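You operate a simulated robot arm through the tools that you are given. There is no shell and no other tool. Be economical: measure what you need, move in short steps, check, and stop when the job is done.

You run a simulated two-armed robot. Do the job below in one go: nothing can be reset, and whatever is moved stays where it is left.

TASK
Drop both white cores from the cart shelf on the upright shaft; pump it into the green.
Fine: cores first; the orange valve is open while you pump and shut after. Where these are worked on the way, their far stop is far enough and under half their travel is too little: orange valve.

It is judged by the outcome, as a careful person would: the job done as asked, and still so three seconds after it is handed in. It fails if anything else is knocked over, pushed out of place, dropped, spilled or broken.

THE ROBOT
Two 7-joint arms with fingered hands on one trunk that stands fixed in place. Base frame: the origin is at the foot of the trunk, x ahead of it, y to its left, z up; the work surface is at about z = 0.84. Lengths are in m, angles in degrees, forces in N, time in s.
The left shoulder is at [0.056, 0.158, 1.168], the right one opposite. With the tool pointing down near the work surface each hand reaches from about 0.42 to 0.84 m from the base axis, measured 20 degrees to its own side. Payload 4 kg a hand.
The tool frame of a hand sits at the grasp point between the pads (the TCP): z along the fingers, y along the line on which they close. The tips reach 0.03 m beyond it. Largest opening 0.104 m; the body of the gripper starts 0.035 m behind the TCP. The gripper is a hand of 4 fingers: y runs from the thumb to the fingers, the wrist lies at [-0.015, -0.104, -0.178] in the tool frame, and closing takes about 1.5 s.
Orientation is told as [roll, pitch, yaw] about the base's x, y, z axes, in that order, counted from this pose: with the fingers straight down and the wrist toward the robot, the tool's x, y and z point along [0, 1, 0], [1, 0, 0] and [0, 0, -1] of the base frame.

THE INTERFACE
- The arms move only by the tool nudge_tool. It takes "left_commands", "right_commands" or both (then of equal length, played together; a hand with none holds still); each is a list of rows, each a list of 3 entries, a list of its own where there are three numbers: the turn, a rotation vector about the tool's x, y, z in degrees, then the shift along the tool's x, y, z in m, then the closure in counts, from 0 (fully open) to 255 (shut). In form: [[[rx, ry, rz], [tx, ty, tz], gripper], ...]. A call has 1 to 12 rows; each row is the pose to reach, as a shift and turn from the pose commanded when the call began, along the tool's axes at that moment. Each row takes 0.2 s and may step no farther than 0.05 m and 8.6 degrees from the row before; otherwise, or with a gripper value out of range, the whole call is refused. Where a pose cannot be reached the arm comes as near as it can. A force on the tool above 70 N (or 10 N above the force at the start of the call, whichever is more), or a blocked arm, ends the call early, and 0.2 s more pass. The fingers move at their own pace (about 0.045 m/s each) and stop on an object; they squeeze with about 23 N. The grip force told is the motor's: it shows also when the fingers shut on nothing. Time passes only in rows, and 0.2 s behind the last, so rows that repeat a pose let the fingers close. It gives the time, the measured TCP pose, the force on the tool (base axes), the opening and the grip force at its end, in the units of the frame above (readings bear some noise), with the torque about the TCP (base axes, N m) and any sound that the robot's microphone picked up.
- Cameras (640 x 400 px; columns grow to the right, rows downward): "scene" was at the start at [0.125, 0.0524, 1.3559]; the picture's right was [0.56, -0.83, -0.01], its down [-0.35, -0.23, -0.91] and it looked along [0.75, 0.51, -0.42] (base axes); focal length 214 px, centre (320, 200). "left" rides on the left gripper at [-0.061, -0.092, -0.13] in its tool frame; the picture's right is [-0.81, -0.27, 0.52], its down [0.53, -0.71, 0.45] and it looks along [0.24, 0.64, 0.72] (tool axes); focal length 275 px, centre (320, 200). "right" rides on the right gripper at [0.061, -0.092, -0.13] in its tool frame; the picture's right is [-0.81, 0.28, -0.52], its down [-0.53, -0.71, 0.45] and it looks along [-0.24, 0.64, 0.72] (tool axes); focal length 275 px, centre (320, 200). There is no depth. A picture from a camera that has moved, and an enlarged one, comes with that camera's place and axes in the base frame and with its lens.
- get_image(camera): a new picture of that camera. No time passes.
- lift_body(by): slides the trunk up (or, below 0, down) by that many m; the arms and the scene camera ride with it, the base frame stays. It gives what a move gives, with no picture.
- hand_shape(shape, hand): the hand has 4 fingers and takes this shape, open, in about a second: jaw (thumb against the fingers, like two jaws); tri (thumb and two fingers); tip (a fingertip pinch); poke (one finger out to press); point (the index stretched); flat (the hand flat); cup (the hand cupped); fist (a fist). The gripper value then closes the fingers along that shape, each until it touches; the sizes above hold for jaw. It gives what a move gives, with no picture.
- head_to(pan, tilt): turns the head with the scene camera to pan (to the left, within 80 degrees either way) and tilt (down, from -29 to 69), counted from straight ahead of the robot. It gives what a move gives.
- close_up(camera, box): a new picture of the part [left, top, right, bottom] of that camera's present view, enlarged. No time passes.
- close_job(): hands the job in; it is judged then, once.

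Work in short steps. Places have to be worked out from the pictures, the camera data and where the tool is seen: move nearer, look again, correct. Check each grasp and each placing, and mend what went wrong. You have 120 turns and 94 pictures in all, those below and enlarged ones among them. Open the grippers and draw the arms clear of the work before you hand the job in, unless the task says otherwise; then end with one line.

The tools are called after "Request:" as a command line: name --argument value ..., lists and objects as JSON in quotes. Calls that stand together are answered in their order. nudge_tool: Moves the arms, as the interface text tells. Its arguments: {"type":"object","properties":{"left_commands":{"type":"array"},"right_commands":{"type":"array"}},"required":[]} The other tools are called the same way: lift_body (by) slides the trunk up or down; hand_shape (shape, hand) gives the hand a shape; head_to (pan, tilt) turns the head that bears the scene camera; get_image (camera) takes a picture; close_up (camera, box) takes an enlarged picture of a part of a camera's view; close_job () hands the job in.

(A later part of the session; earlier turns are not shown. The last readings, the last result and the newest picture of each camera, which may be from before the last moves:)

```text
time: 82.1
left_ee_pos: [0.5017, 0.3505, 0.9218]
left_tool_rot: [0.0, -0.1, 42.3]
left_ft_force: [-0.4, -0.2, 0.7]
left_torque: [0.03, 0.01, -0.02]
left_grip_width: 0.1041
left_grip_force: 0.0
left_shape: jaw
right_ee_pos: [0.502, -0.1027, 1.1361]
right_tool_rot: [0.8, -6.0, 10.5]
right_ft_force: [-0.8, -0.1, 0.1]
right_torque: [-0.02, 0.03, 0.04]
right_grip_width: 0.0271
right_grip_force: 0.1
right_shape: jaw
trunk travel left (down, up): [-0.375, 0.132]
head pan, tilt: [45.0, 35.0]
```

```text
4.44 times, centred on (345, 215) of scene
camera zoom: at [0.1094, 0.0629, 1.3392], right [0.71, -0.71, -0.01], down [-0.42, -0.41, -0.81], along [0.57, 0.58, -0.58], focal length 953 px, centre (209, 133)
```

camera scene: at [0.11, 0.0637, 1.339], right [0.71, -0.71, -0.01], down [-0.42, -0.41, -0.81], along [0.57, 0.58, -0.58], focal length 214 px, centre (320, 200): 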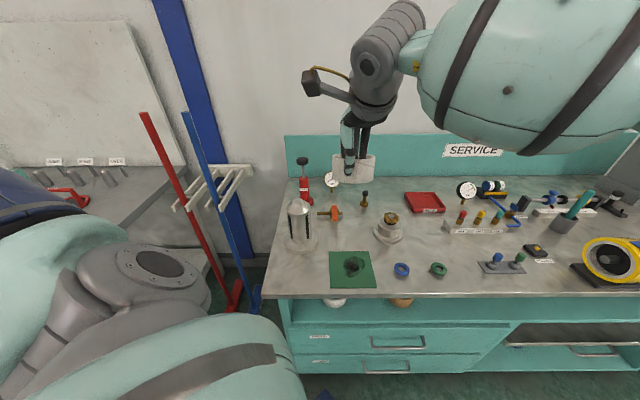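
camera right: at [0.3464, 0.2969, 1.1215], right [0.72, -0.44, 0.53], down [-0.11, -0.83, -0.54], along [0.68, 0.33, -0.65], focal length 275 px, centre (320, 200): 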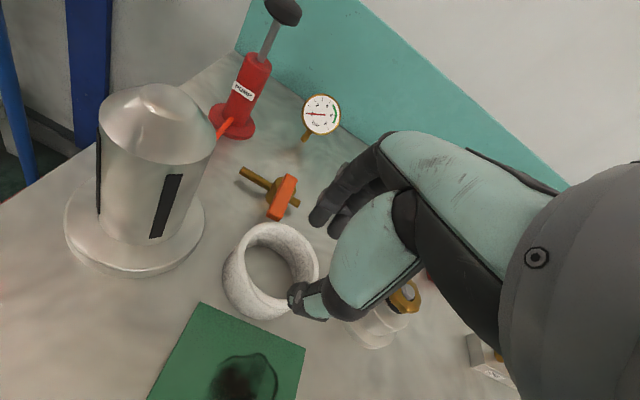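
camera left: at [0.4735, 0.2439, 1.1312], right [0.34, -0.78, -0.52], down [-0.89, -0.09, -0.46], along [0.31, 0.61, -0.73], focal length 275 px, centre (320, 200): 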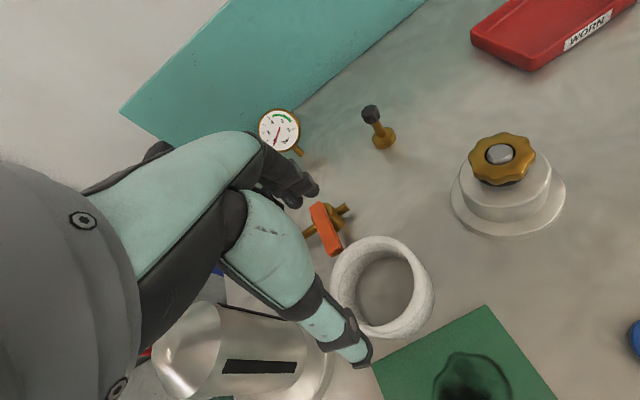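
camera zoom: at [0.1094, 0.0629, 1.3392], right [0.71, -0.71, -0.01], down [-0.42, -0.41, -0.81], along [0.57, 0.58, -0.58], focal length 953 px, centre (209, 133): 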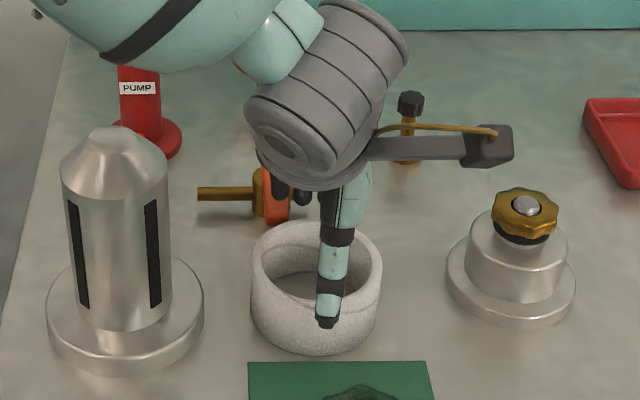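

Thumb just in front of the outer wall, fingers behind it. I shift 5 mm left and descend to z≈0.88.

Request:
nudge_tool --left_commands '[[[0, 0, 0], [0.005, 0, 0], 0], [[0, 0, 0], [0.005, 0, 0.015], 0], [[0, 0, 0], [0.005, 0, 0.03], 0], [[0, 0, 0], [0.005, 0, 0.042], 0], [[0, 0, 0], [0.005, 0, 0.042], 0]]'

Request:
close_up --camera "scene" --box '[290, 170, 400, 260]'

```text
time: 83.3
left_ee_pos: [0.4957, 0.3482, 0.89]
left_tool_rot: [-0.3, -0.9, 42.3]
left_ft_force: [-16.1, -13.8, 52.0]
left_torque: [4.27, -2.42, 0.7]
left_grip_width: 0.1039
left_grip_force: 0.1
left_shape: jaw
right_ee_pos: [0.4956, -0.1077, 1.1394]
right_tool_rot: [1.0, -6.4, 10.5]
right_ft_force: [-0.7, 0.6, 0.7]
right_torque: [0.0, -0.01, 0.02]
right_grip_width: 0.0269
right_grip_force: 0.0
right_shape: jaw
trunk travel left (down, up): [-0.375, 0.132]
head pan, tilt: [45.0, 35.0]
```

```text
4.44 times, centred on (345, 215) of scene
camera zoom: at [0.0996, 0.0562, 1.3404], right [0.71, -0.71, -0.01], down [-0.41, -0.4, -0.82], along [0.58, 0.58, -0.57], focal length 953 px, centre (209, 133)
```

zoom: 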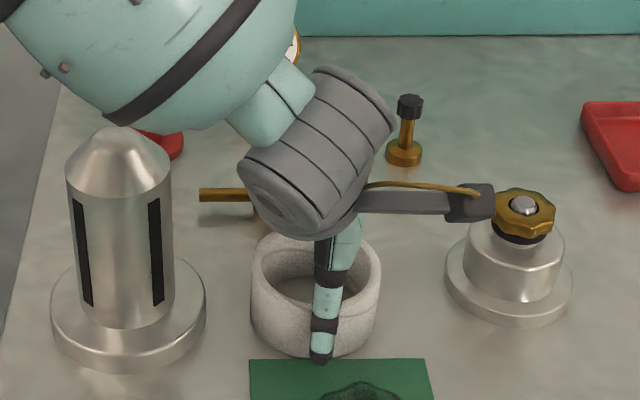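

The force (52 N, acting at ≈(0.54,0.43)) says the knuckles press on the valve, not the core. I lift off at once and check the valve.

Request:
nudge_tool --left_commands '[[[0, 0, 0], [0, 0, -0.03], 0], [[0, 0, 0], [0, 0, -0.06], 0], [[0, 0, 0], [0, 0, -0.1], 0], [[0, 0, 0], [0.03, -0.03, -0.11], 0], [[0, 0, 0], [0.06, -0.05, -0.11], 0], [[0, 0, 0], [0.09, -0.08, -0.11], 0]]'

Request:
close_up --camera "scene" --box '[250, 150, 410, 250]'

Request:
get_image --camera "left"

```text
time: 84.7
left_ee_pos: [0.3877, 0.3667, 0.9913]
left_tool_rot: [-0.3, -0.1, 42.1]
left_ft_force: [20.1, -16.5, 5.3]
left_torque: [0.07, -0.54, -2.04]
left_grip_width: 0.1043
left_grip_force: 0.1
left_shape: jaw
left hand out of reach, approached as far as the arm can: row 6
right_ee_pos: [0.5078, -0.1057, 1.1336]
right_tool_rot: [1.0, -5.9, 10.4]
right_ft_force: [0.5, -0.5, 0.3]
right_torque: [0.0, -0.03, 0.01]
right_grip_width: 0.0268
right_grip_force: 0.1
right_shape: jaw
trunk travel left (down, up): [-0.375, 0.132]
head pan, tilt: [45.0, 35.0]
```

```text
4.00 times, centred on (330, 200) of scene
camera zoom: at [0.1162, 0.0596, 1.3388], right [0.71, -0.71, -0.01], down [-0.42, -0.4, -0.81], along [0.57, 0.58, -0.58], focal length 858 px, centre (280, 200)
```

zoom: 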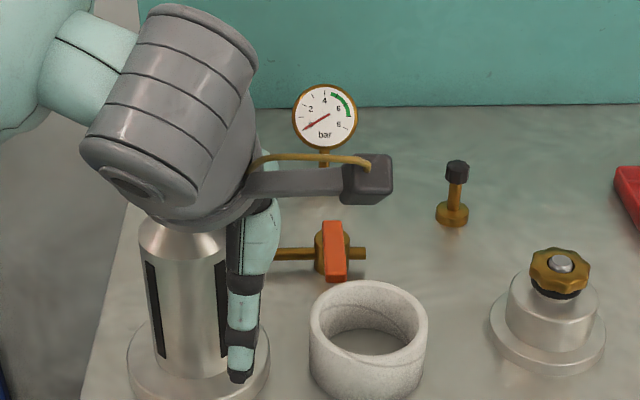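

```text
36 pictures are left
camera left: at [0.3613, 0.26, 1.1221], right [0.34, -0.79, -0.51], down [-0.88, -0.08, -0.46], along [0.32, 0.61, -0.72], focal length 275 px, centre (320, 200)
```

left: 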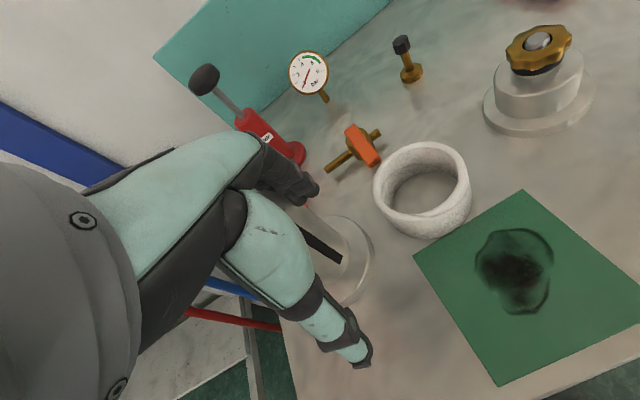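

Valve is unmoved, but the left fingers now lean on the shaft; I lift straight up and back away from it.

Request:
nudge_tool --left_commands '[[[0, 0, 0], [-0.02, 0, -0.02], 0], [[0, 0, 0], [-0.04, 0, -0.06], 0], [[0, 0, 0], [-0.05, 0, -0.1], 0], [[0, 0, 0], [-0.05, 0, -0.1], 0]]'

Request:
close_up --camera "left" --box '[230, 130, 550, 330]'

```text
time: 85.7
left_ee_pos: [0.4158, 0.3349, 1.0891]
left_tool_rot: [0.0, 0.2, 42.4]
left_ft_force: [0.1, -0.4, 0.1]
left_torque: [0.0, -0.02, 0.01]
left_grip_width: 0.1037
left_grip_force: 0.2
left_shape: jaw
right_ee_pos: [0.5029, -0.1013, 1.1364]
right_tool_rot: [0.8, -6.0, 10.5]
right_ft_force: [0.1, -0.4, 0.4]
right_torque: [-0.01, -0.01, 0.03]
right_grip_width: 0.027
right_grip_force: 0.0
right_shape: jaw
trunk travel left (down, up): [-0.375, 0.132]
head pan, tilt: [45.0, 35.0]
```

```text
2.00 times, centred on (390, 230) of left
camera zoom: at [0.3902, 0.2287, 1.2197], right [0.34, -0.79, -0.52], down [-0.89, -0.09, -0.45], along [0.31, 0.61, -0.73], focal length 551 px, centre (180, 140)
```

zoom: 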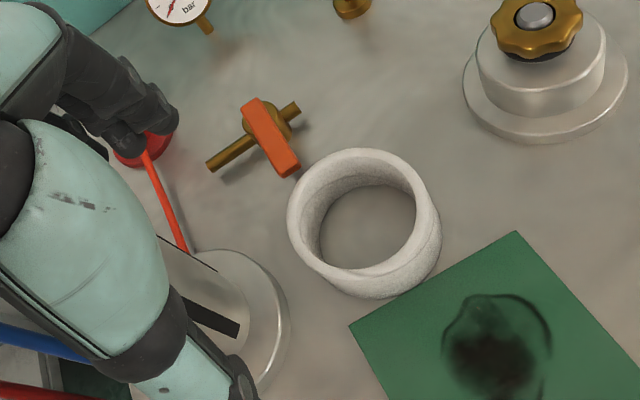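

The ring is ≈(0.497,0.350), valve handle end lies behind it along n. I turn the left hand to yaw 0, so the fingers go behind the core on the +x side, clear of the valve.

Request:
nudge_tool --left_commands '[[[0, 0, 8.5], [-0.009, 0.014, 0], 0], [[0, 0, 17], [-0.018, 0.028, 0], 0], [[0, 0, 25.5], [-0.027, 0.042, 0], 0], [[0, 0, 34], [-0.035, 0.056, 0], 0], [[0, 0, 42.3], [-0.0435, 0.07, 0], 0], [[0, 0, 42.3], [-0.0435, 0.07, 0.04], 0], [[0, 0, 42.3], [-0.0435, 0.07, 0.08], 0], [[0, 0, 42.3], [-0.0435, 0.07, 0.12], 0], [[0, 0, 42.3], [-0.0435, 0.07, 0.165], 0], [[0, 0, 42.3], [-0.0435, 0.07, 0.165], 0]]'

Request:
get_image --camera "left"

Request:
close_up --camera "scene" --box '[250, 150, 410, 250]'

```text
time: 87.9
left_ee_pos: [0.495, 0.3458, 0.9281]
left_tool_rot: [-0.1, -0.1, 0.0]
left_ft_force: [-0.6, 1.3, 1.1]
left_torque: [-0.01, -0.03, -0.02]
left_grip_width: 0.1041
left_grip_force: 0.2
left_shape: jaw
right_ee_pos: [0.5014, -0.1029, 1.1375]
right_tool_rot: [0.7, -5.9, 10.5]
right_ft_force: [-0.3, -1.1, 0.2]
right_torque: [0.01, -0.01, -0.02]
right_grip_width: 0.0268
right_grip_force: 0.0
right_shape: jaw
trunk travel left (down, up): [-0.375, 0.132]
head pan, tilt: [45.0, 35.0]
```

```text
34 pictures are left
camera left: at [0.4055, 0.2856, 1.0584], right [-0.27, -0.81, -0.52], down [-0.71, 0.53, -0.46], along [0.64, 0.24, -0.72], focal length 275 px, centre (320, 200)
```

left: 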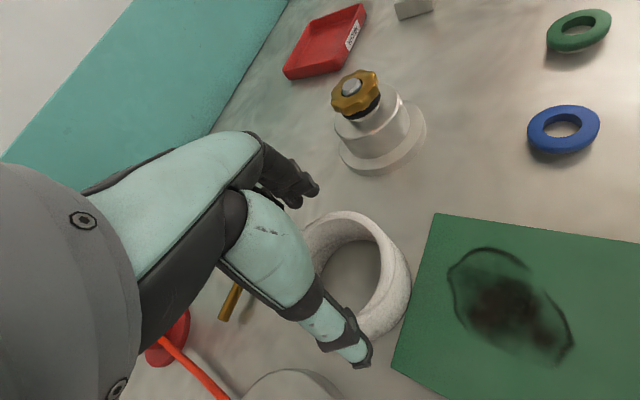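

```text
4.00 times, centred on (330, 200) of scene
camera zoom: at [0.1097, 0.0629, 1.3391], right [0.71, -0.71, -0.01], down [-0.42, -0.41, -0.81], along [0.57, 0.58, -0.58], focal length 858 px, centre (280, 200)
```

zoom: 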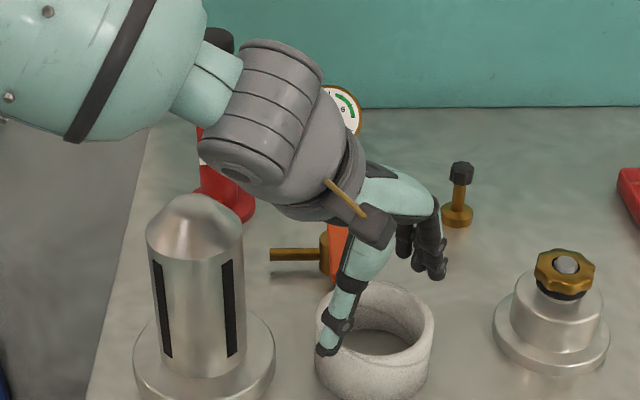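

TCP is centred over the ring within ~3 mm and the fingers clear the valve. I descend to z≈0.88.

Request:
nudge_tool --left_commands '[[[0, 0, 0], [0.003, 0, 0.012], 0], [[0, 0, 0], [0.003, 0, 0.024], 0], [[0, 0, 0], [0.003, 0, 0.036], 0], [[0, 0, 0], [0.003, 0, 0.047], 0], [[0, 0, 0], [0.003, 0, 0.047], 0]]'

```text
time: 89.1
left_ee_pos: [0.4963, 0.3497, 0.8796]
left_tool_rot: [0.0, -0.2, 0.1]
left_ft_force: [-0.6, -0.9, 7.9]
left_torque: [0.01, 0.06, 0.04]
left_grip_width: 0.1038
left_grip_force: 0.1
left_shape: jaw
right_ee_pos: [0.5018, -0.1015, 1.1383]
right_tool_rot: [0.8, -5.9, 10.4]
right_ft_force: [-0.5, -0.3, -0.4]
right_torque: [0.03, -0.01, 0.02]
right_grip_width: 0.0268
right_grip_force: 0.1
right_shape: jaw
trunk travel left (down, up): [-0.375, 0.132]
head pan, tilt: [45.0, 35.0]
```

Light contact (8 N). I raise 3 mm and close the hand around the ring.

Request:
nudge_tool --left_commands '[[[0, 0, 0], [0, 0, -0.003], 0], [[0, 0, 0], [0, 0, -0.003], 255], [[0, 0, 0], [0, 0, -0.003], 255], [[0, 0, 0], [0, 0, -0.003], 255], [[0, 0, 0], [0, 0, -0.003], 255], [[0, 0, 0], [0, 0, -0.003], 255]]'

Request:
close_up --camera "scene" --box '[250, 150, 410, 250]'

```text
time: 90.5
left_ee_pos: [0.4964, 0.3501, 0.8817]
left_tool_rot: [-0.1, -0.1, 0.2]
left_ft_force: [-0.5, -0.3, 1.3]
left_torque: [0.06, 0.03, 0.03]
left_grip_width: 0.0841
left_grip_force: 22.8
left_shape: jaw
right_ee_pos: [0.5029, -0.1022, 1.1372]
right_tool_rot: [0.9, -6.1, 10.6]
right_ft_force: [-0.2, -0.4, 0.4]
right_torque: [0.01, 0.01, 0.02]
right_grip_width: 0.027
right_grip_force: 0.1
right_shape: jaw
trunk travel left (down, up): [-0.375, 0.132]
head pan, tilt: [45.0, 35.0]
```

```text
4.00 times, centred on (330, 200) of scene
camera zoom: at [0.1103, 0.0634, 1.339], right [0.71, -0.71, -0.01], down [-0.42, -0.41, -0.81], along [0.57, 0.58, -0.58], focal length 858 px, centre (280, 200)
```

zoom: 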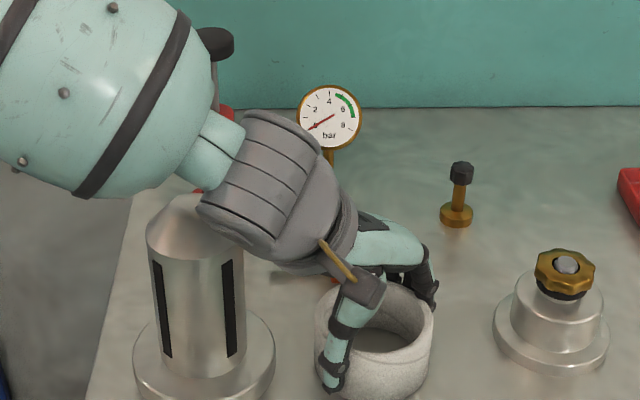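

The ring is gripped all round (0.084). I lift 20 cm straight up and carry it over the shaft axis (0.41,0.452).

Request:
nudge_tool --left_commands '[[[0, 0, 0], [0, 0, -0.04], 255], [[0, 0, 0], [0, 0, -0.085], 255], [[0, 0, 0], [0, 0, -0.13], 255], [[0, 0, 0], [0, 0, -0.175], 255], [[0, 0, 0], [0, 0, -0.2], 255], [[0, 0, 0], [0.026, -0.022, -0.2], 255], [[0, 0, 0], [0.052, -0.044, -0.2], 255], [[0, 0, 0], [0.078, -0.066, -0.2], 255], [[0, 0, 0], [0.102, -0.086, -0.2], 255], [[0, 0, 0], [0.102, -0.086, -0.2], 255]]'

Request:
close_up --camera "scene" --box '[220, 120, 380, 240]'

Request:
get_image --camera "left"

```text
time: 92.7
left_ee_pos: [0.414, 0.4527, 1.0806]
left_tool_rot: [-0.2, 0.2, 0.2]
left_ft_force: [0.3, -0.5, -0.8]
left_torque: [0.0, 0.02, 0.01]
left_grip_width: 0.084
left_grip_force: 23.1
left_shape: jaw
right_ee_pos: [0.5045, -0.1016, 1.1358]
right_tool_rot: [0.9, -6.0, 10.4]
right_ft_force: [0.4, -0.2, 0.3]
right_torque: [-0.02, 0.04, 0.01]
right_grip_width: 0.0265
right_grip_force: 0.0
right_shape: jaw
trunk travel left (down, up): [-0.375, 0.132]
head pan, tilt: [45.0, 35.0]
```

```text
3.33 times, centred on (300, 180) of scene
camera zoom: at [0.1119, 0.0643, 1.3388], right [0.71, -0.71, -0.01], down [-0.42, -0.41, -0.81], along [0.57, 0.58, -0.58], focal length 715 px, centre (387, 267)
```

zoom: 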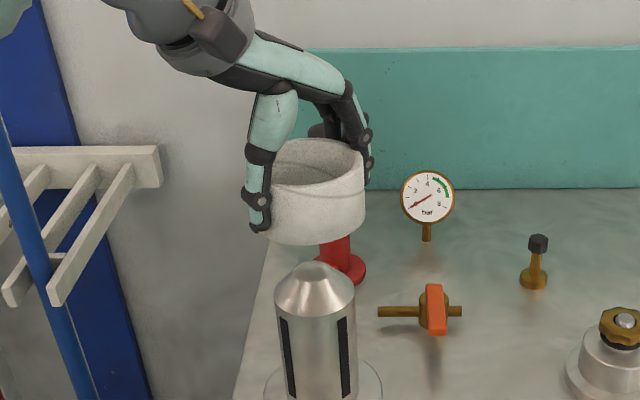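

```text
30 pictures are left
camera left: at [0.3234, 0.3927, 1.2123], right [-0.27, -0.81, -0.51], down [-0.72, 0.53, -0.46], along [0.64, 0.24, -0.73], focal length 275 px, centre (320, 200)
```

left: 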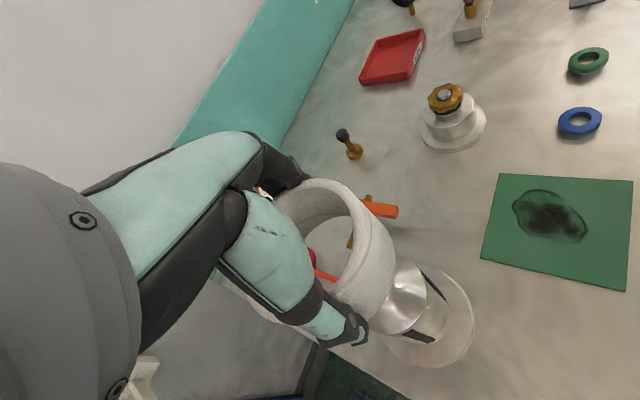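

Ring and shaft axes agree within ~4 mm; I shift −4 mm in x and lower 6 cm so the ring passes the cone, watching the forces.

Request:
nudge_tool --left_commands '[[[0, 0, 0], [0, -0.004, 0], 255], [[0, 0, 0], [0, -0.004, 0.02], 255], [[0, 0, 0], [0, -0.004, 0.04], 255], [[0, 0, 0], [0, -0.004, 0.055], 255], [[0, 0, 0], [0, -0.004, 0.062], 255], [[0, 0, 0], [0, -0.004, 0.062], 255]]'

Request:
close_up --camera "scene" --box '[240, 150, 370, 260]'

```text
time: 94.1
left_ee_pos: [0.4065, 0.4521, 1.0199]
left_tool_rot: [-0.2, 0.0, 0.1]
left_ft_force: [-2.9, -2.3, 6.0]
left_torque: [-0.29, 0.32, -0.06]
left_grip_width: 0.0834
left_grip_force: 23.2
left_shape: jaw
right_ee_pos: [0.5027, -0.1022, 1.1363]
right_tool_rot: [0.7, -6.1, 10.4]
right_ft_force: [-0.8, -0.6, -1.1]
right_torque: [-0.01, 0.02, -0.01]
right_grip_width: 0.027
right_grip_force: 0.1
right_shape: jaw
trunk travel left (down, up): [-0.375, 0.132]
head pan, tilt: [45.0, 35.0]
```

```text
3.64 times, centred on (305, 205) of scene
camera zoom: at [0.1091, 0.0628, 1.3392], right [0.71, -0.71, -0.01], down [-0.42, -0.41, -0.81], along [0.57, 0.58, -0.58], focal length 780 px, centre (374, 182)
```

zoom: 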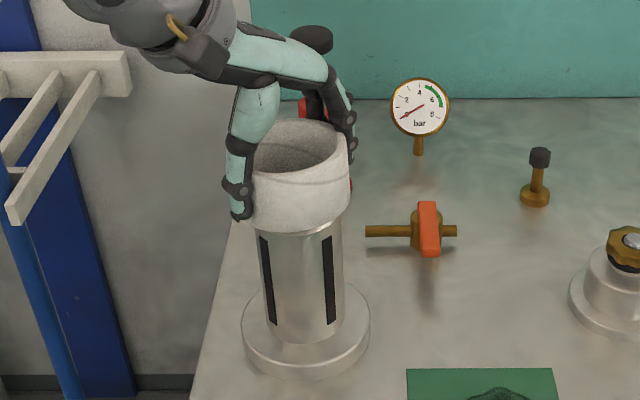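

The ring sits on the cone with a slight push toward −n; I shift 2 mm that way and lower 3 cm.

Request:
nudge_tool --left_commands '[[[0, 0, 0], [-0.0015, -0.0015, 0], 255], [[0, 0, 0], [-0.0015, -0.0015, 0.006], 255], [[0, 0, 0], [-0.0015, -0.0015, 0.012], 255], [[0, 0, 0], [-0.0015, -0.0015, 0.018], 255], [[0, 0, 0], [-0.0015, -0.0015, 0.024], 255], [[0, 0, 0], [-0.0015, -0.0015, 0.03], 255]]'

```text
time: 95.5
left_ee_pos: [0.4048, 0.4502, 0.9908]
left_tool_rot: [-0.1, 0.1, 0.1]
left_ft_force: [-8.8, -9.7, 3.9]
left_torque: [-0.28, 0.29, -0.04]
left_grip_width: 0.0829
left_grip_force: 23.1
left_shape: jaw
right_ee_pos: [0.5005, -0.1045, 1.1364]
right_tool_rot: [0.9, -6.1, 10.6]
right_ft_force: [0.6, -0.4, 0.9]
right_torque: [0.03, -0.02, -0.01]
right_grip_width: 0.0268
right_grip_force: 0.0
right_shape: jaw
trunk travel left (down, up): [-0.375, 0.132]
head pan, tilt: [45.0, 35.0]
```

The ring is on the cylinder. I relieve the side force with 3 mm more toward −n, then open to let it drop, and rise.

Request:
nudge_tool --left_commands '[[[0, 0, 0], [-0.002, -0.002, 0.005], 255], [[0, 0, 0], [-0.002, -0.002, 0.01], 255], [[0, 0, 0], [-0.002, -0.002, 0.01], 0], [[0, 0, 0], [-0.002, -0.002, 0.01], 0], [[0, 0, 0], [-0.002, -0.002, 0.01], 0], [[0, 0, 0], [-0.002, -0.002, 0.01], 0]]'

Request:
nudge_tool --left_commands '[[[0, 0, 0], [0, 0, -0.03], 0], [[0, 0, 0], [0, 0, -0.07], 0], [[0, 0, 0], [0, 0, -0.11], 0], [[0, 0, 0], [0, 0, -0.15], 0], [[0, 0, 0], [0, 0, -0.2], 0]]'

Request:
close_up --camera "scene" --box '[240, 150, 370, 260]'

```text
time: 96.9
left_ee_pos: [0.4038, 0.4483, 0.9789]
left_tool_rot: [-0.1, 0.1, 0.2]
left_ft_force: [-1.2, -1.9, 0.3]
left_torque: [0.0, -0.06, 0.01]
left_grip_width: 0.104
left_grip_force: 0.0
left_shape: jaw
right_ee_pos: [0.5021, -0.1015, 1.1367]
right_tool_rot: [0.8, -6.0, 10.5]
right_ft_force: [-0.5, -0.1, -0.9]
right_torque: [-0.01, 0.02, -0.01]
right_grip_width: 0.0269
right_grip_force: 0.1
right_shape: jaw
trunk travel left (down, up): [-0.375, 0.132]
head pan, tilt: [45.0, 35.0]
```

```text
time: 98.1
left_ee_pos: [0.408, 0.448, 1.1814]
left_tool_rot: [-0.3, 0.1, 0.0]
left_ft_force: [0.4, 0.6, 0.0]
left_torque: [0.02, 0.0, 0.02]
left_grip_width: 0.1039
left_grip_force: 0.0
left_shape: jaw
right_ee_pos: [0.5026, -0.1019, 1.136]
right_tool_rot: [0.7, -6.1, 10.4]
right_ft_force: [-0.2, 0.7, 0.5]
right_torque: [0.0, 0.01, -0.02]
right_grip_width: 0.0268
right_grip_force: 0.1
right_shape: jaw
trunk travel left (down, up): [-0.375, 0.132]
head pan, tilt: [45.0, 35.0]
```

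```text
3.64 times, centred on (305, 205) of scene
camera zoom: at [0.1103, 0.0631, 1.339], right [0.71, -0.71, -0.01], down [-0.42, -0.41, -0.81], along [0.57, 0.58, -0.58], focal length 780 px, centre (374, 182)
```

zoom: 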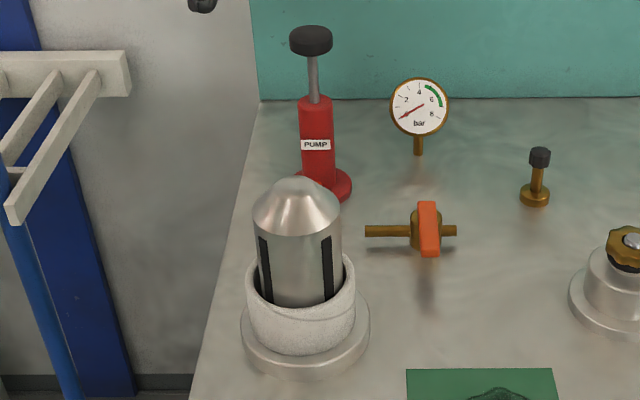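

The first core dropped all the way onto the flange. Now the left hand parks high left, and the right hand takes the exit pose (α≈65°, yaw 10°) for going down again.

Request:
nudge_tool --left_commands '[[[0, 0, 0], [0.02, -0.03, -0.03], 0], [[0, 0, 0], [0.03, -0.06, -0.065], 0], [[0, 0, 0], [0.04, -0.09, -0.1], 0], [[0, 0, 0], [0.045, -0.12, -0.14], 0], [[0, 0, 0], [0.05, -0.15, -0.18], 0], [[0, 0, 0], [0.05, -0.18, -0.22], 0], [[0, 0, 0], [0.05, -0.2, -0.26], 0], [[0, 0, 0], [0.05, -0.22, -0.29], 0]]' --right_commands '[[[-3, 0, 0], [-0.006, -0.003, 0.012], 190], [[-6, 0, 0], [-0.011, -0.005, 0.025], 190], [[-9, 0, 0], [-0.017, -0.007, 0.037], 190], [[-12, 0, 0], [-0.022, -0.009, 0.05], 190], [[-15, 0, 0], [-0.028, -0.012, 0.062], 190], [[-18, 0, 0], [-0.033, -0.014, 0.075], 190], [[-18, 0, 0], [-0.044, -0.018, 0.0986], 190], [[-18, 0, 0], [-0.044, -0.018, 0.0986], 190]]'

Request:
lift_body --by -0.37

```text
refused: row 4 steps farther than a row can; nothing moved
```

```text
time: 100.4
left_ee_pos: [0.4044, 0.4493, 0.9399]
left_tool_rot: [-0.2, -3.7, 0.6]
left_ft_force: [12.8, -12.5, 10.1]
left_torque: [0.5, 0.37, 0.0]
left_grip_width: 0.1041
left_grip_force: 0.1
left_shape: jaw
right_ee_pos: [0.4935, -0.1018, 0.8784]
right_tool_rot: [0.7, -6.7, 10.7]
right_ft_force: [-0.5, 0.1, -0.8]
right_torque: [-0.02, 0.04, 0.0]
right_grip_width: 0.0267
right_grip_force: 0.0
right_shape: jaw
trunk travel left (down, up): [-0.112, 0.395]
head pan, tilt: [45.0, 35.0]
stopped: the force on the tool passed its limit at 89 N (the readings are from after the stop); the commanded pose is now the measured one
```

The move was refused while the trunk went down, and the left palm came onto the shaft top; the stop caught it. I raise the trunk back at once and inspect.

Request:
lift_body --by 0.263

Request:
close_up --camera "scene" --box '[240, 150, 370, 260]'

```text
time: 103.1
left_ee_pos: [0.402, 0.4507, 1.2012]
left_tool_rot: [0.0, -3.2, 0.8]
left_ft_force: [-0.4, 0.0, -0.1]
left_torque: [0.01, -0.01, 0.03]
left_grip_width: 0.1038
left_grip_force: 0.1
left_shape: jaw
right_ee_pos: [0.493, -0.101, 1.1422]
right_tool_rot: [0.6, -6.7, 10.4]
right_ft_force: [0.6, -0.1, -0.7]
right_torque: [0.0, 0.02, -0.02]
right_grip_width: 0.0266
right_grip_force: 0.0
right_shape: jaw
trunk travel left (down, up): [-0.375, 0.132]
head pan, tilt: [45.0, 35.0]
```

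```text
3.64 times, centred on (305, 205) of scene
camera zoom: at [0.1101, 0.0633, 1.3395], right [0.71, -0.71, -0.01], down [-0.42, -0.41, -0.81], along [0.57, 0.58, -0.58], focal length 780 px, centre (374, 182)
```

zoom: 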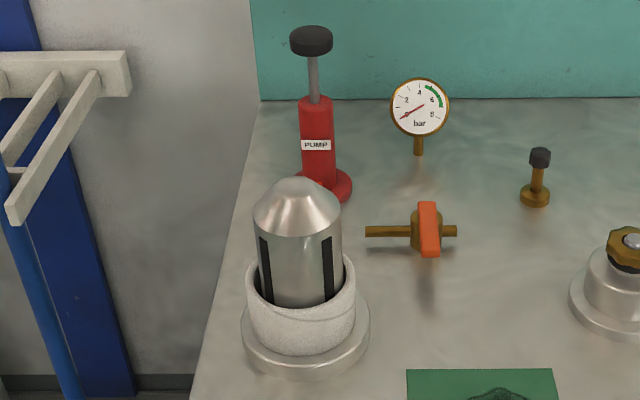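

Nothing moved. I resend the parking move with smaller steps and will wait for its result before the trunk moves.

Request:
nudge_tool --left_commands '[[[0, 0, 0], [0.01, -0.02, -0.035], 0], [[0, 0, 0], [0.02, -0.04, -0.07], 0], [[0, 0, 0], [0.03, -0.06, -0.105], 0], [[0, 0, 0], [0.04, -0.08, -0.14], 0], [[0, 0, 0], [0.05, -0.1, -0.175], 0], [[0, 0, 0], [0.05, -0.125, -0.21], 0], [[0, 0, 0], [0.05, -0.15, -0.245], 0], [[0, 0, 0], [0.05, -0.175, -0.28], 0], [[0, 0, 0], [0.05, -0.2, -0.28], 0]]' --right_commands '[[[-3, 0, 0], [-0.006, -0.002, 0.012], 190], [[-6, 0, 0], [-0.011, -0.004, 0.025], 190], [[-9, 0, 0], [-0.017, -0.005, 0.037], 190], [[-12, 0, 0], [-0.022, -0.006, 0.05], 190], [[-15, 0, 0], [-0.028, -0.007, 0.062], 190], [[-18, 0, 0], [-0.033, -0.008, 0.075], 190], [[-18, 0, 0], [-0.038, -0.008, 0.086], 190], [[-18, 0, 0], [-0.044, -0.008, 0.0986], 190], [[-18, 0, 0], [-0.044, -0.008, 0.0986], 190]]'

```text
time: 105.1
left_ee_pos: [0.1825, 0.5017, 1.4674]
left_tool_rot: [0.0, -3.3, 0.6]
left_ft_force: [-0.4, -0.1, -0.7]
left_torque: [-0.01, -0.03, -0.03]
left_grip_width: 0.1041
left_grip_force: 0.1
left_shape: jaw
right_ee_pos: [0.5025, -0.1423, 1.0446]
right_tool_rot: [0.7, -24.8, 10.3]
right_ft_force: [0.0, 0.2, -0.3]
right_torque: [0.0, -0.02, 0.01]
right_grip_width: 0.0265
right_grip_force: 0.0
right_shape: jaw
trunk travel left (down, up): [-0.375, 0.132]
head pan, tilt: [45.0, 35.0]
```

Both hands are where intended (left high and left, right in front of the bench). Now I lower the trunk, the same column it came up through.

Request:
lift_body --by -0.37

```text
time: 108.7
left_ee_pos: [0.1836, 0.499, 1.0982]
left_tool_rot: [0.0, -3.3, 0.6]
left_ft_force: [0.1, 0.4, -0.2]
left_torque: [0.02, 0.02, 0.0]
left_grip_width: 0.1039
left_grip_force: 0.0
left_shape: jaw
right_ee_pos: [0.5025, -0.1433, 0.6758]
right_tool_rot: [0.8, -24.7, 10.2]
right_ft_force: [0.6, 0.3, -0.2]
right_torque: [-0.01, 0.0, 0.0]
right_grip_width: 0.0263
right_grip_force: 0.1
right_shape: jaw
trunk travel left (down, up): [-0.005, 0.502]
head pan, tilt: [45.0, 35.0]
```

Down safely. I move back left in front of the shelf (reverse of the exit path) to (0.433,0.126), yaw 32°.

Request:
nudge_tool --right_commands '[[[0, 1.3, -2.9], [0.04, -0.003, -0.001], 190], [[0, 2.6, -5.7], [0.079, -0.006, -0.003], 190], [[0, 3.9, -8.6], [0.119, -0.008, -0.004], 190], [[0, 5.3, -11.4], [0.158, -0.011, -0.005], 190], [[0, 6.6, -14.3], [0.198, -0.014, -0.006], 190], [[0, 7.9, -17.1], [0.237, -0.016, -0.008], 190], [[0, 9.2, -20], [0.277, -0.019, -0.009], 190], [[0, 9.2, -20], [0.277, -0.019, -0.009], 190]]'

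Request:
head_to --pan 40 --tilt 35

Request:
get_image --camera "right"

```text
time: 110.5
left_ee_pos: [0.184, 0.4993, 1.0993]
left_tool_rot: [0.1, -3.3, 0.7]
left_ft_force: [0.3, -0.3, 0.3]
left_torque: [-0.02, 0.02, 0.03]
left_grip_width: 0.1042
left_grip_force: 0.1
left_shape: jaw
right_ee_pos: [0.4292, 0.1238, 0.6787]
right_tool_rot: [0.8, -24.9, 32.4]
right_ft_force: [-0.3, -0.5, -0.3]
right_torque: [-0.04, 0.0, 0.04]
right_grip_width: 0.0266
right_grip_force: 0.0
right_shape: jaw
trunk travel left (down, up): [-0.005, 0.502]
head pan, tilt: [45.0, 35.0]
```

```text
time: 111.2
left_ee_pos: [0.1838, 0.4996, 1.0991]
left_tool_rot: [0.1, -3.3, 0.5]
left_ft_force: [0.8, -0.3, 0.3]
left_torque: [0.01, 0.01, 0.0]
left_grip_width: 0.1041
left_grip_force: 0.1
left_shape: jaw
right_ee_pos: [0.4305, 0.1233, 0.6796]
right_tool_rot: [0.8, -25.0, 32.2]
right_ft_force: [-0.6, -0.3, 1.3]
right_torque: [-0.03, 0.01, 0.02]
right_grip_width: 0.0265
right_grip_force: 0.0
right_shape: jaw
trunk travel left (down, up): [-0.005, 0.502]
head pan, tilt: [40.0, 35.0]
```

```text
26 pictures are left
camera right: at [0.2798, 0.1003, 0.7595], right [0.47, -0.67, 0.58], down [-0.1, -0.69, -0.72], along [0.88, 0.28, -0.39], focal length 275 px, centre (320, 200)
```

right: 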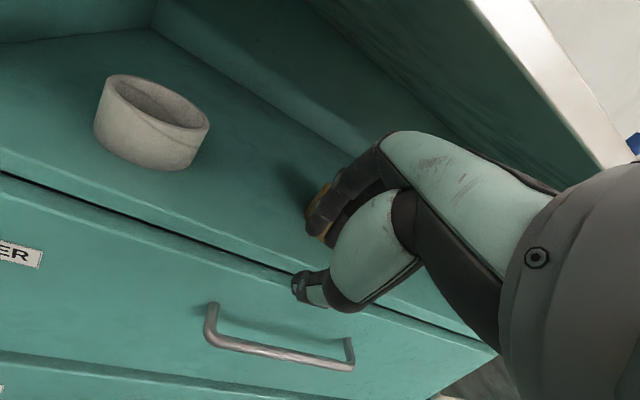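

Core 1 estimated at ≈(0.459,0.350). I move into the shelf to about 11 cm before it, yaw 43°, fingers open 5 cm.

Request:
nudge_tool --right_commands '[[[0, 1.2, -2.5], [0.039, 0.01, 0.002], 130], [[0, 2.3, -5], [0.078, 0.02, 0.004], 130], [[0, 3.5, -7.5], [0.117, 0.03, 0.006], 130], [[0, 4.6, -10], [0.155, 0.039, 0.007], 130], [[0, 4.6, -10], [0.155, 0.039, 0.007], 130]]'

Request:
get_image --camera "right"

Request:
close_up --camera "scene" --box '[260, 150, 420, 250]'

```text
time: 112.4
left_ee_pos: [0.183, 0.4992, 1.0987]
left_tool_rot: [0.0, -3.3, 0.7]
left_ft_force: [1.4, -0.4, -0.3]
left_torque: [-0.01, 0.02, -0.02]
left_grip_width: 0.1038
left_grip_force: 0.0
left_shape: jaw
right_ee_pos: [0.3764, 0.2773, 0.6918]
right_tool_rot: [0.7, -25.0, 43.4]
right_ft_force: [0.1, 1.0, 0.1]
right_torque: [0.02, 0.01, -0.03]
right_grip_width: 0.0506
right_grip_force: 0.0
right_shape: jaw
trunk travel left (down, up): [-0.005, 0.502]
head pan, tilt: [40.0, 35.0]
```

```text
25 pictures are left
camera right: at [0.2347, 0.2253, 0.7717], right [0.59, -0.57, 0.58], down [0.03, -0.69, -0.72], along [0.81, 0.44, -0.39], focal length 275 px, centre (320, 200)
```

right: 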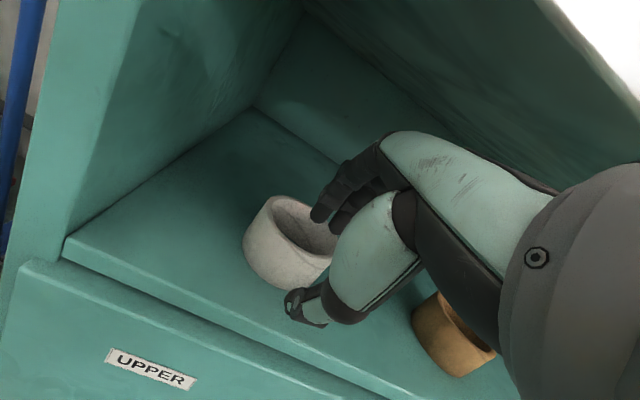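

```text
4.00 times, centred on (340, 200) of scene
camera zoom: at [0.1103, 0.0575, 0.9707], right [0.64, -0.77, -0.01], down [-0.45, -0.37, -0.81], along [0.62, 0.53, -0.58], focal length 858 px, centre (240, 200)
```

zoom: 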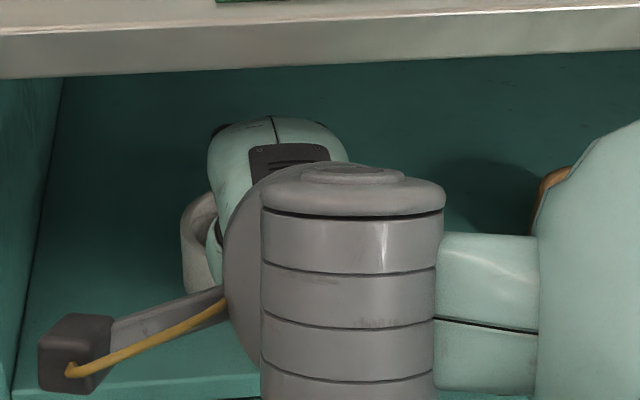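

The view matches the earlier pre-grasp of core 2 almost exactly, so the same moves apply, with 9 mm more to the right to centre the grip.

Request:
nudge_tool --right_commands '[[[0, 0, 0], [-0.006, 0.029, 0.013], 130], [[0, 0, 0], [-0.013, 0.0573, 0.0262], 130], [[0, 0, 0], [-0.013, 0.0573, 0.0262], 130]]'

Request:
get_image --camera "right"

```text
time: 113.2
left_ee_pos: [0.1833, 0.4998, 1.0984]
left_tool_rot: [0.0, -3.3, 0.6]
left_ft_force: [-0.1, -0.3, 0.1]
left_torque: [-0.02, -0.05, -0.01]
left_grip_width: 0.1037
left_grip_force: 0.0
left_shape: jaw
right_ee_pos: [0.432, 0.3112, 0.6929]
right_tool_rot: [0.6, -25.1, 43.3]
right_ft_force: [-0.2, 0.3, 0.9]
right_torque: [0.01, -0.02, -0.01]
right_grip_width: 0.0505
right_grip_force: 0.1
right_shape: jaw
trunk travel left (down, up): [-0.005, 0.502]
head pan, tilt: [40.0, 35.0]
```

```text
23 pictures are left
camera right: at [0.2915, 0.2596, 0.7715], right [0.59, -0.57, 0.58], down [0.04, -0.69, -0.72], along [0.81, 0.44, -0.39], focal length 275 px, centre (320, 200)
```

right: 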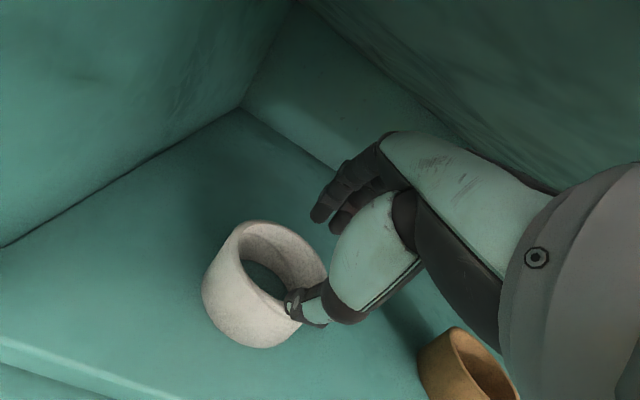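

Looks right. Descend as before and close.

Request:
nudge_tool --right_commands '[[[0, 0, 0], [0, -0.009, 0.016], 130], [[0, 0, 0], [0, -0.017, 0.031], 130], [[0, 0, 0], [0, -0.0257, 0.0465], 130], [[0, 0, 0], [0, -0.0257, 0.0465], 255], [[0, 0, 0], [0, -0.0257, 0.0465], 255], [[0, 0, 0], [0, -0.0257, 0.0465], 255], [[0, 0, 0], [0, -0.0257, 0.0465], 255], [[0, 0, 0], [0, -0.0257, 0.0465], 255], [[0, 0, 0], [0, -0.0257, 0.0465], 255], [[0, 0, 0], [0, -0.0257, 0.0465], 255]]'

Request:
nudge_tool --right_commands '[[[0, 0, 0], [0, 0.008, -0.018], 255], [[0, 0, 0], [0, 0.017, -0.036], 255], [[0, 0, 0], [0, 0.017, -0.036], 255]]'

Request:
get_image --camera "right"

```text
time: 115.4
left_ee_pos: [0.1832, 0.5013, 1.0986]
left_tool_rot: [0.0, -3.3, 0.6]
left_ft_force: [-0.1, -0.6, 0.3]
left_torque: [0.01, -0.01, -0.01]
left_grip_width: 0.1038
left_grip_force: 0.1
left_shape: jaw
right_ee_pos: [0.4304, 0.3082, 0.6384]
right_tool_rot: [0.7, -25.1, 43.4]
right_ft_force: [-0.5, -0.1, 0.2]
right_torque: [-0.07, -0.05, -0.05]
right_grip_width: 0.0058
right_grip_force: 22.9
right_shape: jaw
trunk travel left (down, up): [-0.005, 0.502]
head pan, tilt: [40.0, 35.0]
```

```text
time: 116.2
left_ee_pos: [0.1837, 0.5001, 1.0986]
left_tool_rot: [0.0, -3.3, 0.6]
left_ft_force: [-0.3, -0.6, 0.2]
left_torque: [0.0, 0.0, -0.01]
left_grip_width: 0.1041
left_grip_force: 0.1
left_shape: jaw
right_ee_pos: [0.4313, 0.3073, 0.6778]
right_tool_rot: [0.7, -25.0, 43.4]
right_ft_force: [0.2, 0.1, -0.4]
right_torque: [0.0, 0.05, 0.01]
right_grip_width: 0.0056
right_grip_force: 23.2
right_shape: jaw
trunk travel left (down, up): [-0.005, 0.502]
head pan, tilt: [40.0, 35.0]
```

```text
22 pictures are left
camera right: at [0.2892, 0.2561, 0.7572], right [0.59, -0.57, 0.58], down [0.03, -0.69, -0.72], along [0.81, 0.44, -0.39], focal length 275 px, centre (320, 200)
```

right: 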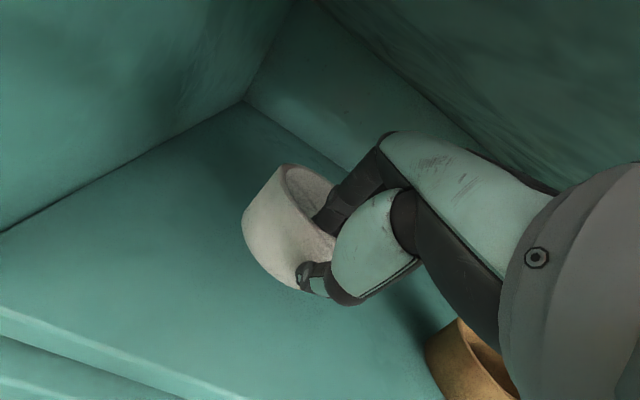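

The second white core is held. I withdraw diagonally back to (0.43,0.124), in front of the brown core's line.

Request:
nudge_tool --right_commands '[[[0, 0, 0], [-0.015, -0.033, -0.015], 255], [[0, -0.9, 2], [-0.035, -0.065, -0.03], 255], [[0, -1.8, 4], [-0.065, -0.095, -0.044], 255], [[0, -2.8, 6], [-0.1, -0.11, -0.051], 255], [[0, -4.6, 10], [-0.133, -0.114, -0.053], 255], [[0, -4.6, 10], [-0.133, -0.114, -0.053], 255]]'

```text
time: 117.6
left_ee_pos: [0.1826, 0.5004, 1.0981]
left_tool_rot: [0.0, -3.2, 0.7]
left_ft_force: [-0.7, 0.5, 0.1]
left_torque: [-0.01, 0.01, -0.03]
left_grip_width: 0.104
left_grip_force: 0.0
left_shape: jaw
right_ee_pos: [0.4326, 0.1239, 0.6779]
right_tool_rot: [0.8, -25.0, 32.3]
right_ft_force: [0.1, 0.5, -0.7]
right_torque: [-0.03, 0.02, 0.02]
right_grip_width: 0.0058
right_grip_force: 23.0
right_shape: jaw
trunk travel left (down, up): [-0.005, 0.502]
head pan, tilt: [40.0, 35.0]
```

Now right and back as before, to (0.505,−0.147).

Request:
nudge_tool --right_commands '[[[0, -1.3, 2.9], [-0.04, -0.008, -0.004], 255], [[0, -2.6, 5.7], [-0.08, -0.017, -0.008], 255], [[0, -3.9, 8.6], [-0.121, -0.026, -0.012], 255], [[0, -5.3, 11.4], [-0.162, -0.036, -0.017], 255], [[0, -6.6, 14.3], [-0.202, -0.048, -0.022], 255], [[0, -7.9, 17.1], [-0.238, -0.065, -0.03], 255], [[0, -9.2, 20], [-0.268, -0.082, -0.038], 255], [[0, -9.2, 20], [-0.268, -0.082, -0.038], 255]]'

Request:
head_to --pan 10 --tilt 35

Request:
get_image --camera "scene"

```text
time: 119.4
left_ee_pos: [0.1839, 0.5003, 1.0979]
left_tool_rot: [0.1, -3.3, 0.7]
left_ft_force: [0.4, 0.8, -0.2]
left_torque: [-0.01, 0.03, 0.03]
left_grip_width: 0.1041
left_grip_force: 0.0
left_shape: jaw
right_ee_pos: [0.5019, -0.1504, 0.6733]
right_tool_rot: [0.7, -24.8, 10.3]
right_ft_force: [-0.2, 0.5, -0.1]
right_torque: [-0.04, 0.01, -0.03]
right_grip_width: 0.0058
right_grip_force: 23.4
right_shape: jaw
trunk travel left (down, up): [-0.005, 0.502]
head pan, tilt: [40.0, 35.0]
```

```text
time: 120.3
left_ee_pos: [0.1829, 0.4993, 1.0989]
left_tool_rot: [-0.1, -3.3, 0.5]
left_ft_force: [-0.3, 0.8, 0.6]
left_torque: [0.03, 0.0, -0.01]
left_grip_width: 0.104
left_grip_force: 0.0
left_shape: jaw
right_ee_pos: [0.5011, -0.1501, 0.6724]
right_tool_rot: [0.7, -24.7, 10.3]
right_ft_force: [-0.3, 0.1, -1.3]
right_torque: [-0.01, 0.0, 0.03]
right_grip_width: 0.0053
right_grip_force: 23.2
right_shape: jaw
trunk travel left (down, up): [-0.005, 0.502]
head pan, tilt: [10.0, 35.0]
```

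```text
21 pictures are left
camera scene: at [0.1294, 0.0164, 0.9704], right [0.17, -0.98, 0.0], down [-0.58, -0.1, -0.81], along [0.8, 0.14, -0.58], focal length 214 px, centre (320, 200)
```

scene: 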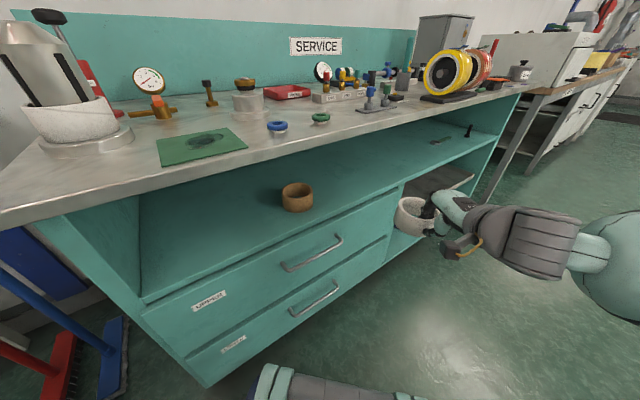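

Core held in free space; I raise the trunk.

Request:
lift_body --by 0.37

Request:
nudge_tool --right_commands '[[[4.5, 0, 0], [0, 0.012, -0.027], 255], [[9, 0, 0], [0, 0.025, -0.055], 255], [[13.5, 0, 0], [0, 0.037, -0.082], 255], [[18, 0, 0], [0, 0.049, -0.109], 255], [[18, 0, 0], [0, 0.049, -0.109], 255]]'

```text
time: 123.9
left_ee_pos: [0.1837, 0.499, 1.4666]
left_tool_rot: [0.0, -3.3, 0.7]
left_ft_force: [0.0, 0.6, -0.4]
left_torque: [-0.02, -0.03, 0.0]
left_grip_width: 0.104
left_grip_force: 0.1
left_shape: jaw
right_ee_pos: [0.501, -0.1503, 1.0421]
right_tool_rot: [0.6, -24.6, 10.3]
right_ft_force: [-0.8, 0.1, -0.1]
right_torque: [0.01, 0.01, 0.0]
right_grip_width: 0.0054
right_grip_force: 23.2
right_shape: jaw
trunk travel left (down, up): [-0.375, 0.132]
head pan, tilt: [10.0, 35.0]
```

```text
time: 125.1
left_ee_pos: [0.1845, 0.4998, 1.4676]
left_tool_rot: [-0.1, -3.3, 0.6]
left_ft_force: [0.0, -0.4, 0.0]
left_torque: [-0.04, 0.01, -0.01]
left_grip_width: 0.1042
left_grip_force: 0.1
left_shape: jaw
right_ee_pos: [0.5017, -0.152, 1.1601]
right_tool_rot: [0.7, -6.7, 10.7]
right_ft_force: [0.0, 0.2, 0.2]
right_torque: [0.01, 0.05, -0.02]
right_grip_width: 0.0048
right_grip_force: 23.1
right_shape: jaw
trunk travel left (down, up): [-0.375, 0.132]
head pan, tilt: [10.0, 35.0]
```

Now carry it to above the bench spot used before, (0.463,0.330), yaw 43°.

Request:
nudge_tool --right_commands '[[[0, 0.4, -3], [0.0437, 0.008, 0.001], 255], [[0, 0.7, -6], [0.0875, 0.015, 0.002], 255], [[0, 1.1, -9], [0.131, 0.022, 0.002], 255], [[0, 1.4, -12], [0.175, 0.028, 0.003], 255], [[0, 1.8, -15], [0.219, 0.033, 0.003], 255], [[0, 2.1, -18], [0.262, 0.038, 0.004], 255], [[0, 2.5, -21], [0.306, 0.042, 0.004], 255], [[0, 2.8, -24], [0.35, 0.045, 0.005], 255], [[0, 3.2, -27], [0.394, 0.047, 0.005], 255], [[0, 3.5, -30], [0.437, 0.049, 0.006], 255], [[0, 3.9, -32.8], [0.481, 0.051, 0.006], 255], [[0, 3.9, -32.8], [0.481, 0.051, 0.006], 255]]'

Request:
head_to --pan 45 --tilt 35

Request:
close_up --camera "scene" --box '[260, 120, 420, 240]'

```text
time: 127.7
left_ee_pos: [0.1836, 0.498, 1.4682]
left_tool_rot: [0.0, -3.2, 0.6]
left_ft_force: [0.2, -0.5, -0.5]
left_torque: [0.03, -0.01, 0.01]
left_grip_width: 0.1041
left_grip_force: 0.0
left_shape: jaw
right_ee_pos: [0.4619, 0.3299, 1.1664]
right_tool_rot: [0.6, -7.1, 43.6]
right_ft_force: [0.3, -0.3, -0.5]
right_torque: [0.0, -0.01, -0.05]
right_grip_width: 0.0052
right_grip_force: 22.8
right_shape: jaw
trunk travel left (down, up): [-0.375, 0.132]
head pan, tilt: [10.0, 35.0]
```

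```text
time: 128.7
left_ee_pos: [0.1835, 0.4994, 1.4671]
left_tool_rot: [0.0, -3.4, 0.5]
left_ft_force: [0.2, -0.4, -0.1]
left_torque: [-0.01, 0.01, 0.01]
left_grip_width: 0.1042
left_grip_force: 0.0
left_shape: jaw
right_ee_pos: [0.4622, 0.3286, 1.1672]
right_tool_rot: [0.6, -7.1, 43.7]
right_ft_force: [0.3, -0.9, -0.3]
right_torque: [-0.01, 0.0, 0.02]
right_grip_width: 0.0049
right_grip_force: 23.4
right_shape: jaw
trunk travel left (down, up): [-0.375, 0.132]
head pan, tilt: [45.0, 35.0]
```

```text
3.33 times, centred on (340, 180) of scene
camera zoom: at [0.1098, 0.0634, 1.3395], right [0.71, -0.71, -0.01], down [-0.42, -0.41, -0.81], along [0.57, 0.58, -0.58], focal length 715 px, centre (253, 267)
```

zoom: 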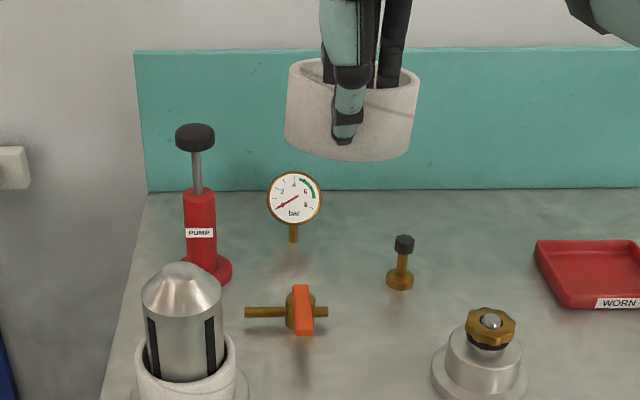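

Ring is rolled ~5° (right side low); I level it with a −5° turn and lower to z≈0.905.

Request:
nudge_tool --right_commands '[[[0, -1, 0], [0, -0.005, 0.045], 255], [[0, -2, 0], [0, -0.011, 0.09], 255], [[0, -3, 0], [0, -0.016, 0.135], 255], [[0, -4, 0], [0, -0.021, 0.18], 255], [[0, -5, 0], [0, -0.026, 0.22], 255], [[0, -5, 0], [0, -0.031, 0.258], 255], [[0, -5, 0], [0, -0.031, 0.258], 255]]'

Request:
close_up --camera "scene" --box '[260, 160, 420, 270]'

```text
time: 130.3
left_ee_pos: [0.1828, 0.4998, 1.4669]
left_tool_rot: [0.0, -3.2, 0.7]
left_ft_force: [-0.2, -0.1, 0.7]
left_torque: [-0.02, -0.02, -0.01]
left_grip_width: 0.1039
left_grip_force: 0.1
left_shape: jaw
right_ee_pos: [0.4622, 0.3347, 0.9058]
right_tool_rot: [-4.3, -7.1, 43.5]
right_ft_force: [-0.1, -0.2, -1.2]
right_torque: [-0.04, -0.01, 0.04]
right_grip_width: 0.0048
right_grip_force: 23.4
right_shape: jaw
trunk travel left (down, up): [-0.375, 0.132]
head pan, tilt: [45.0, 35.0]
```

```text
3.64 times, centred on (340, 215) of scene
camera zoom: at [0.1095, 0.0635, 1.3396], right [0.71, -0.71, -0.01], down [-0.42, -0.41, -0.81], along [0.57, 0.58, -0.58], focal length 780 px, centre (247, 146)
```

zoom: 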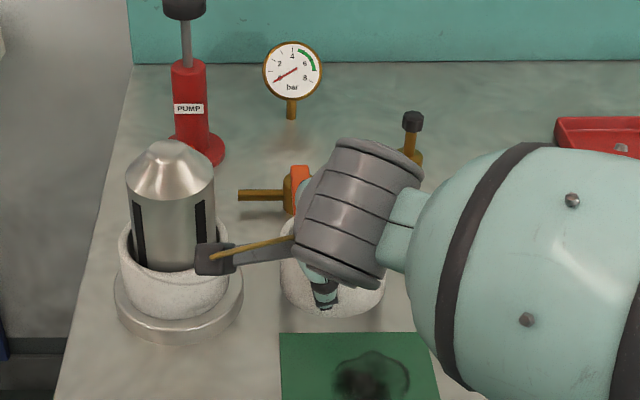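

Close to the bench; I lower until contact, then release and rise.

Request:
nudge_tool --right_commands '[[[0, 0, 0], [0, 0, 0.004], 255], [[0, 0, 0], [0, 0, 0.008], 255], [[0, 0, 0], [0, 0, 0.012], 255], [[0, 0, 0], [0, 0, 0.012], 255]]'

```text
time: 131.3
left_ee_pos: [0.1842, 0.5006, 1.4683]
left_tool_rot: [0.0, -3.3, 0.7]
left_ft_force: [-0.2, -0.9, 0.0]
left_torque: [0.03, 0.0, 0.02]
left_grip_width: 0.104
left_grip_force: 0.1
left_shape: jaw
right_ee_pos: [0.4649, 0.3346, 0.8948]
right_tool_rot: [-4.5, -7.1, 43.6]
right_ft_force: [-0.5, 1.2, 0.2]
right_torque: [-0.02, 0.04, 0.02]
right_grip_width: 0.005
right_grip_force: 22.6
right_shape: jaw
trunk travel left (down, up): [-0.375, 0.132]
head pan, tilt: [45.0, 35.0]
```

Request:
nudge_tool --right_commands '[[[0, 0, 0], [0, 0, 0.003], 255], [[0, 0, 0], [0, 0, 0.006], 255], [[0, 0, 0], [0, 0, 0.006], 255]]'

```text
time: 132.1
left_ee_pos: [0.1835, 0.4988, 1.4676]
left_tool_rot: [-0.1, -3.3, 0.5]
left_ft_force: [-0.6, 0.9, 0.6]
left_torque: [0.03, -0.02, -0.01]
left_grip_width: 0.104
left_grip_force: 0.1
left_shape: jaw
right_ee_pos: [0.4658, 0.3345, 0.8901]
right_tool_rot: [-4.6, -7.2, 43.6]
right_ft_force: [1.0, -0.2, -0.5]
right_torque: [0.01, -0.02, 0.01]
right_grip_width: 0.0049
right_grip_force: 23.0
right_shape: jaw
trunk travel left (down, up): [-0.375, 0.132]
head pan, tilt: [45.0, 35.0]
```

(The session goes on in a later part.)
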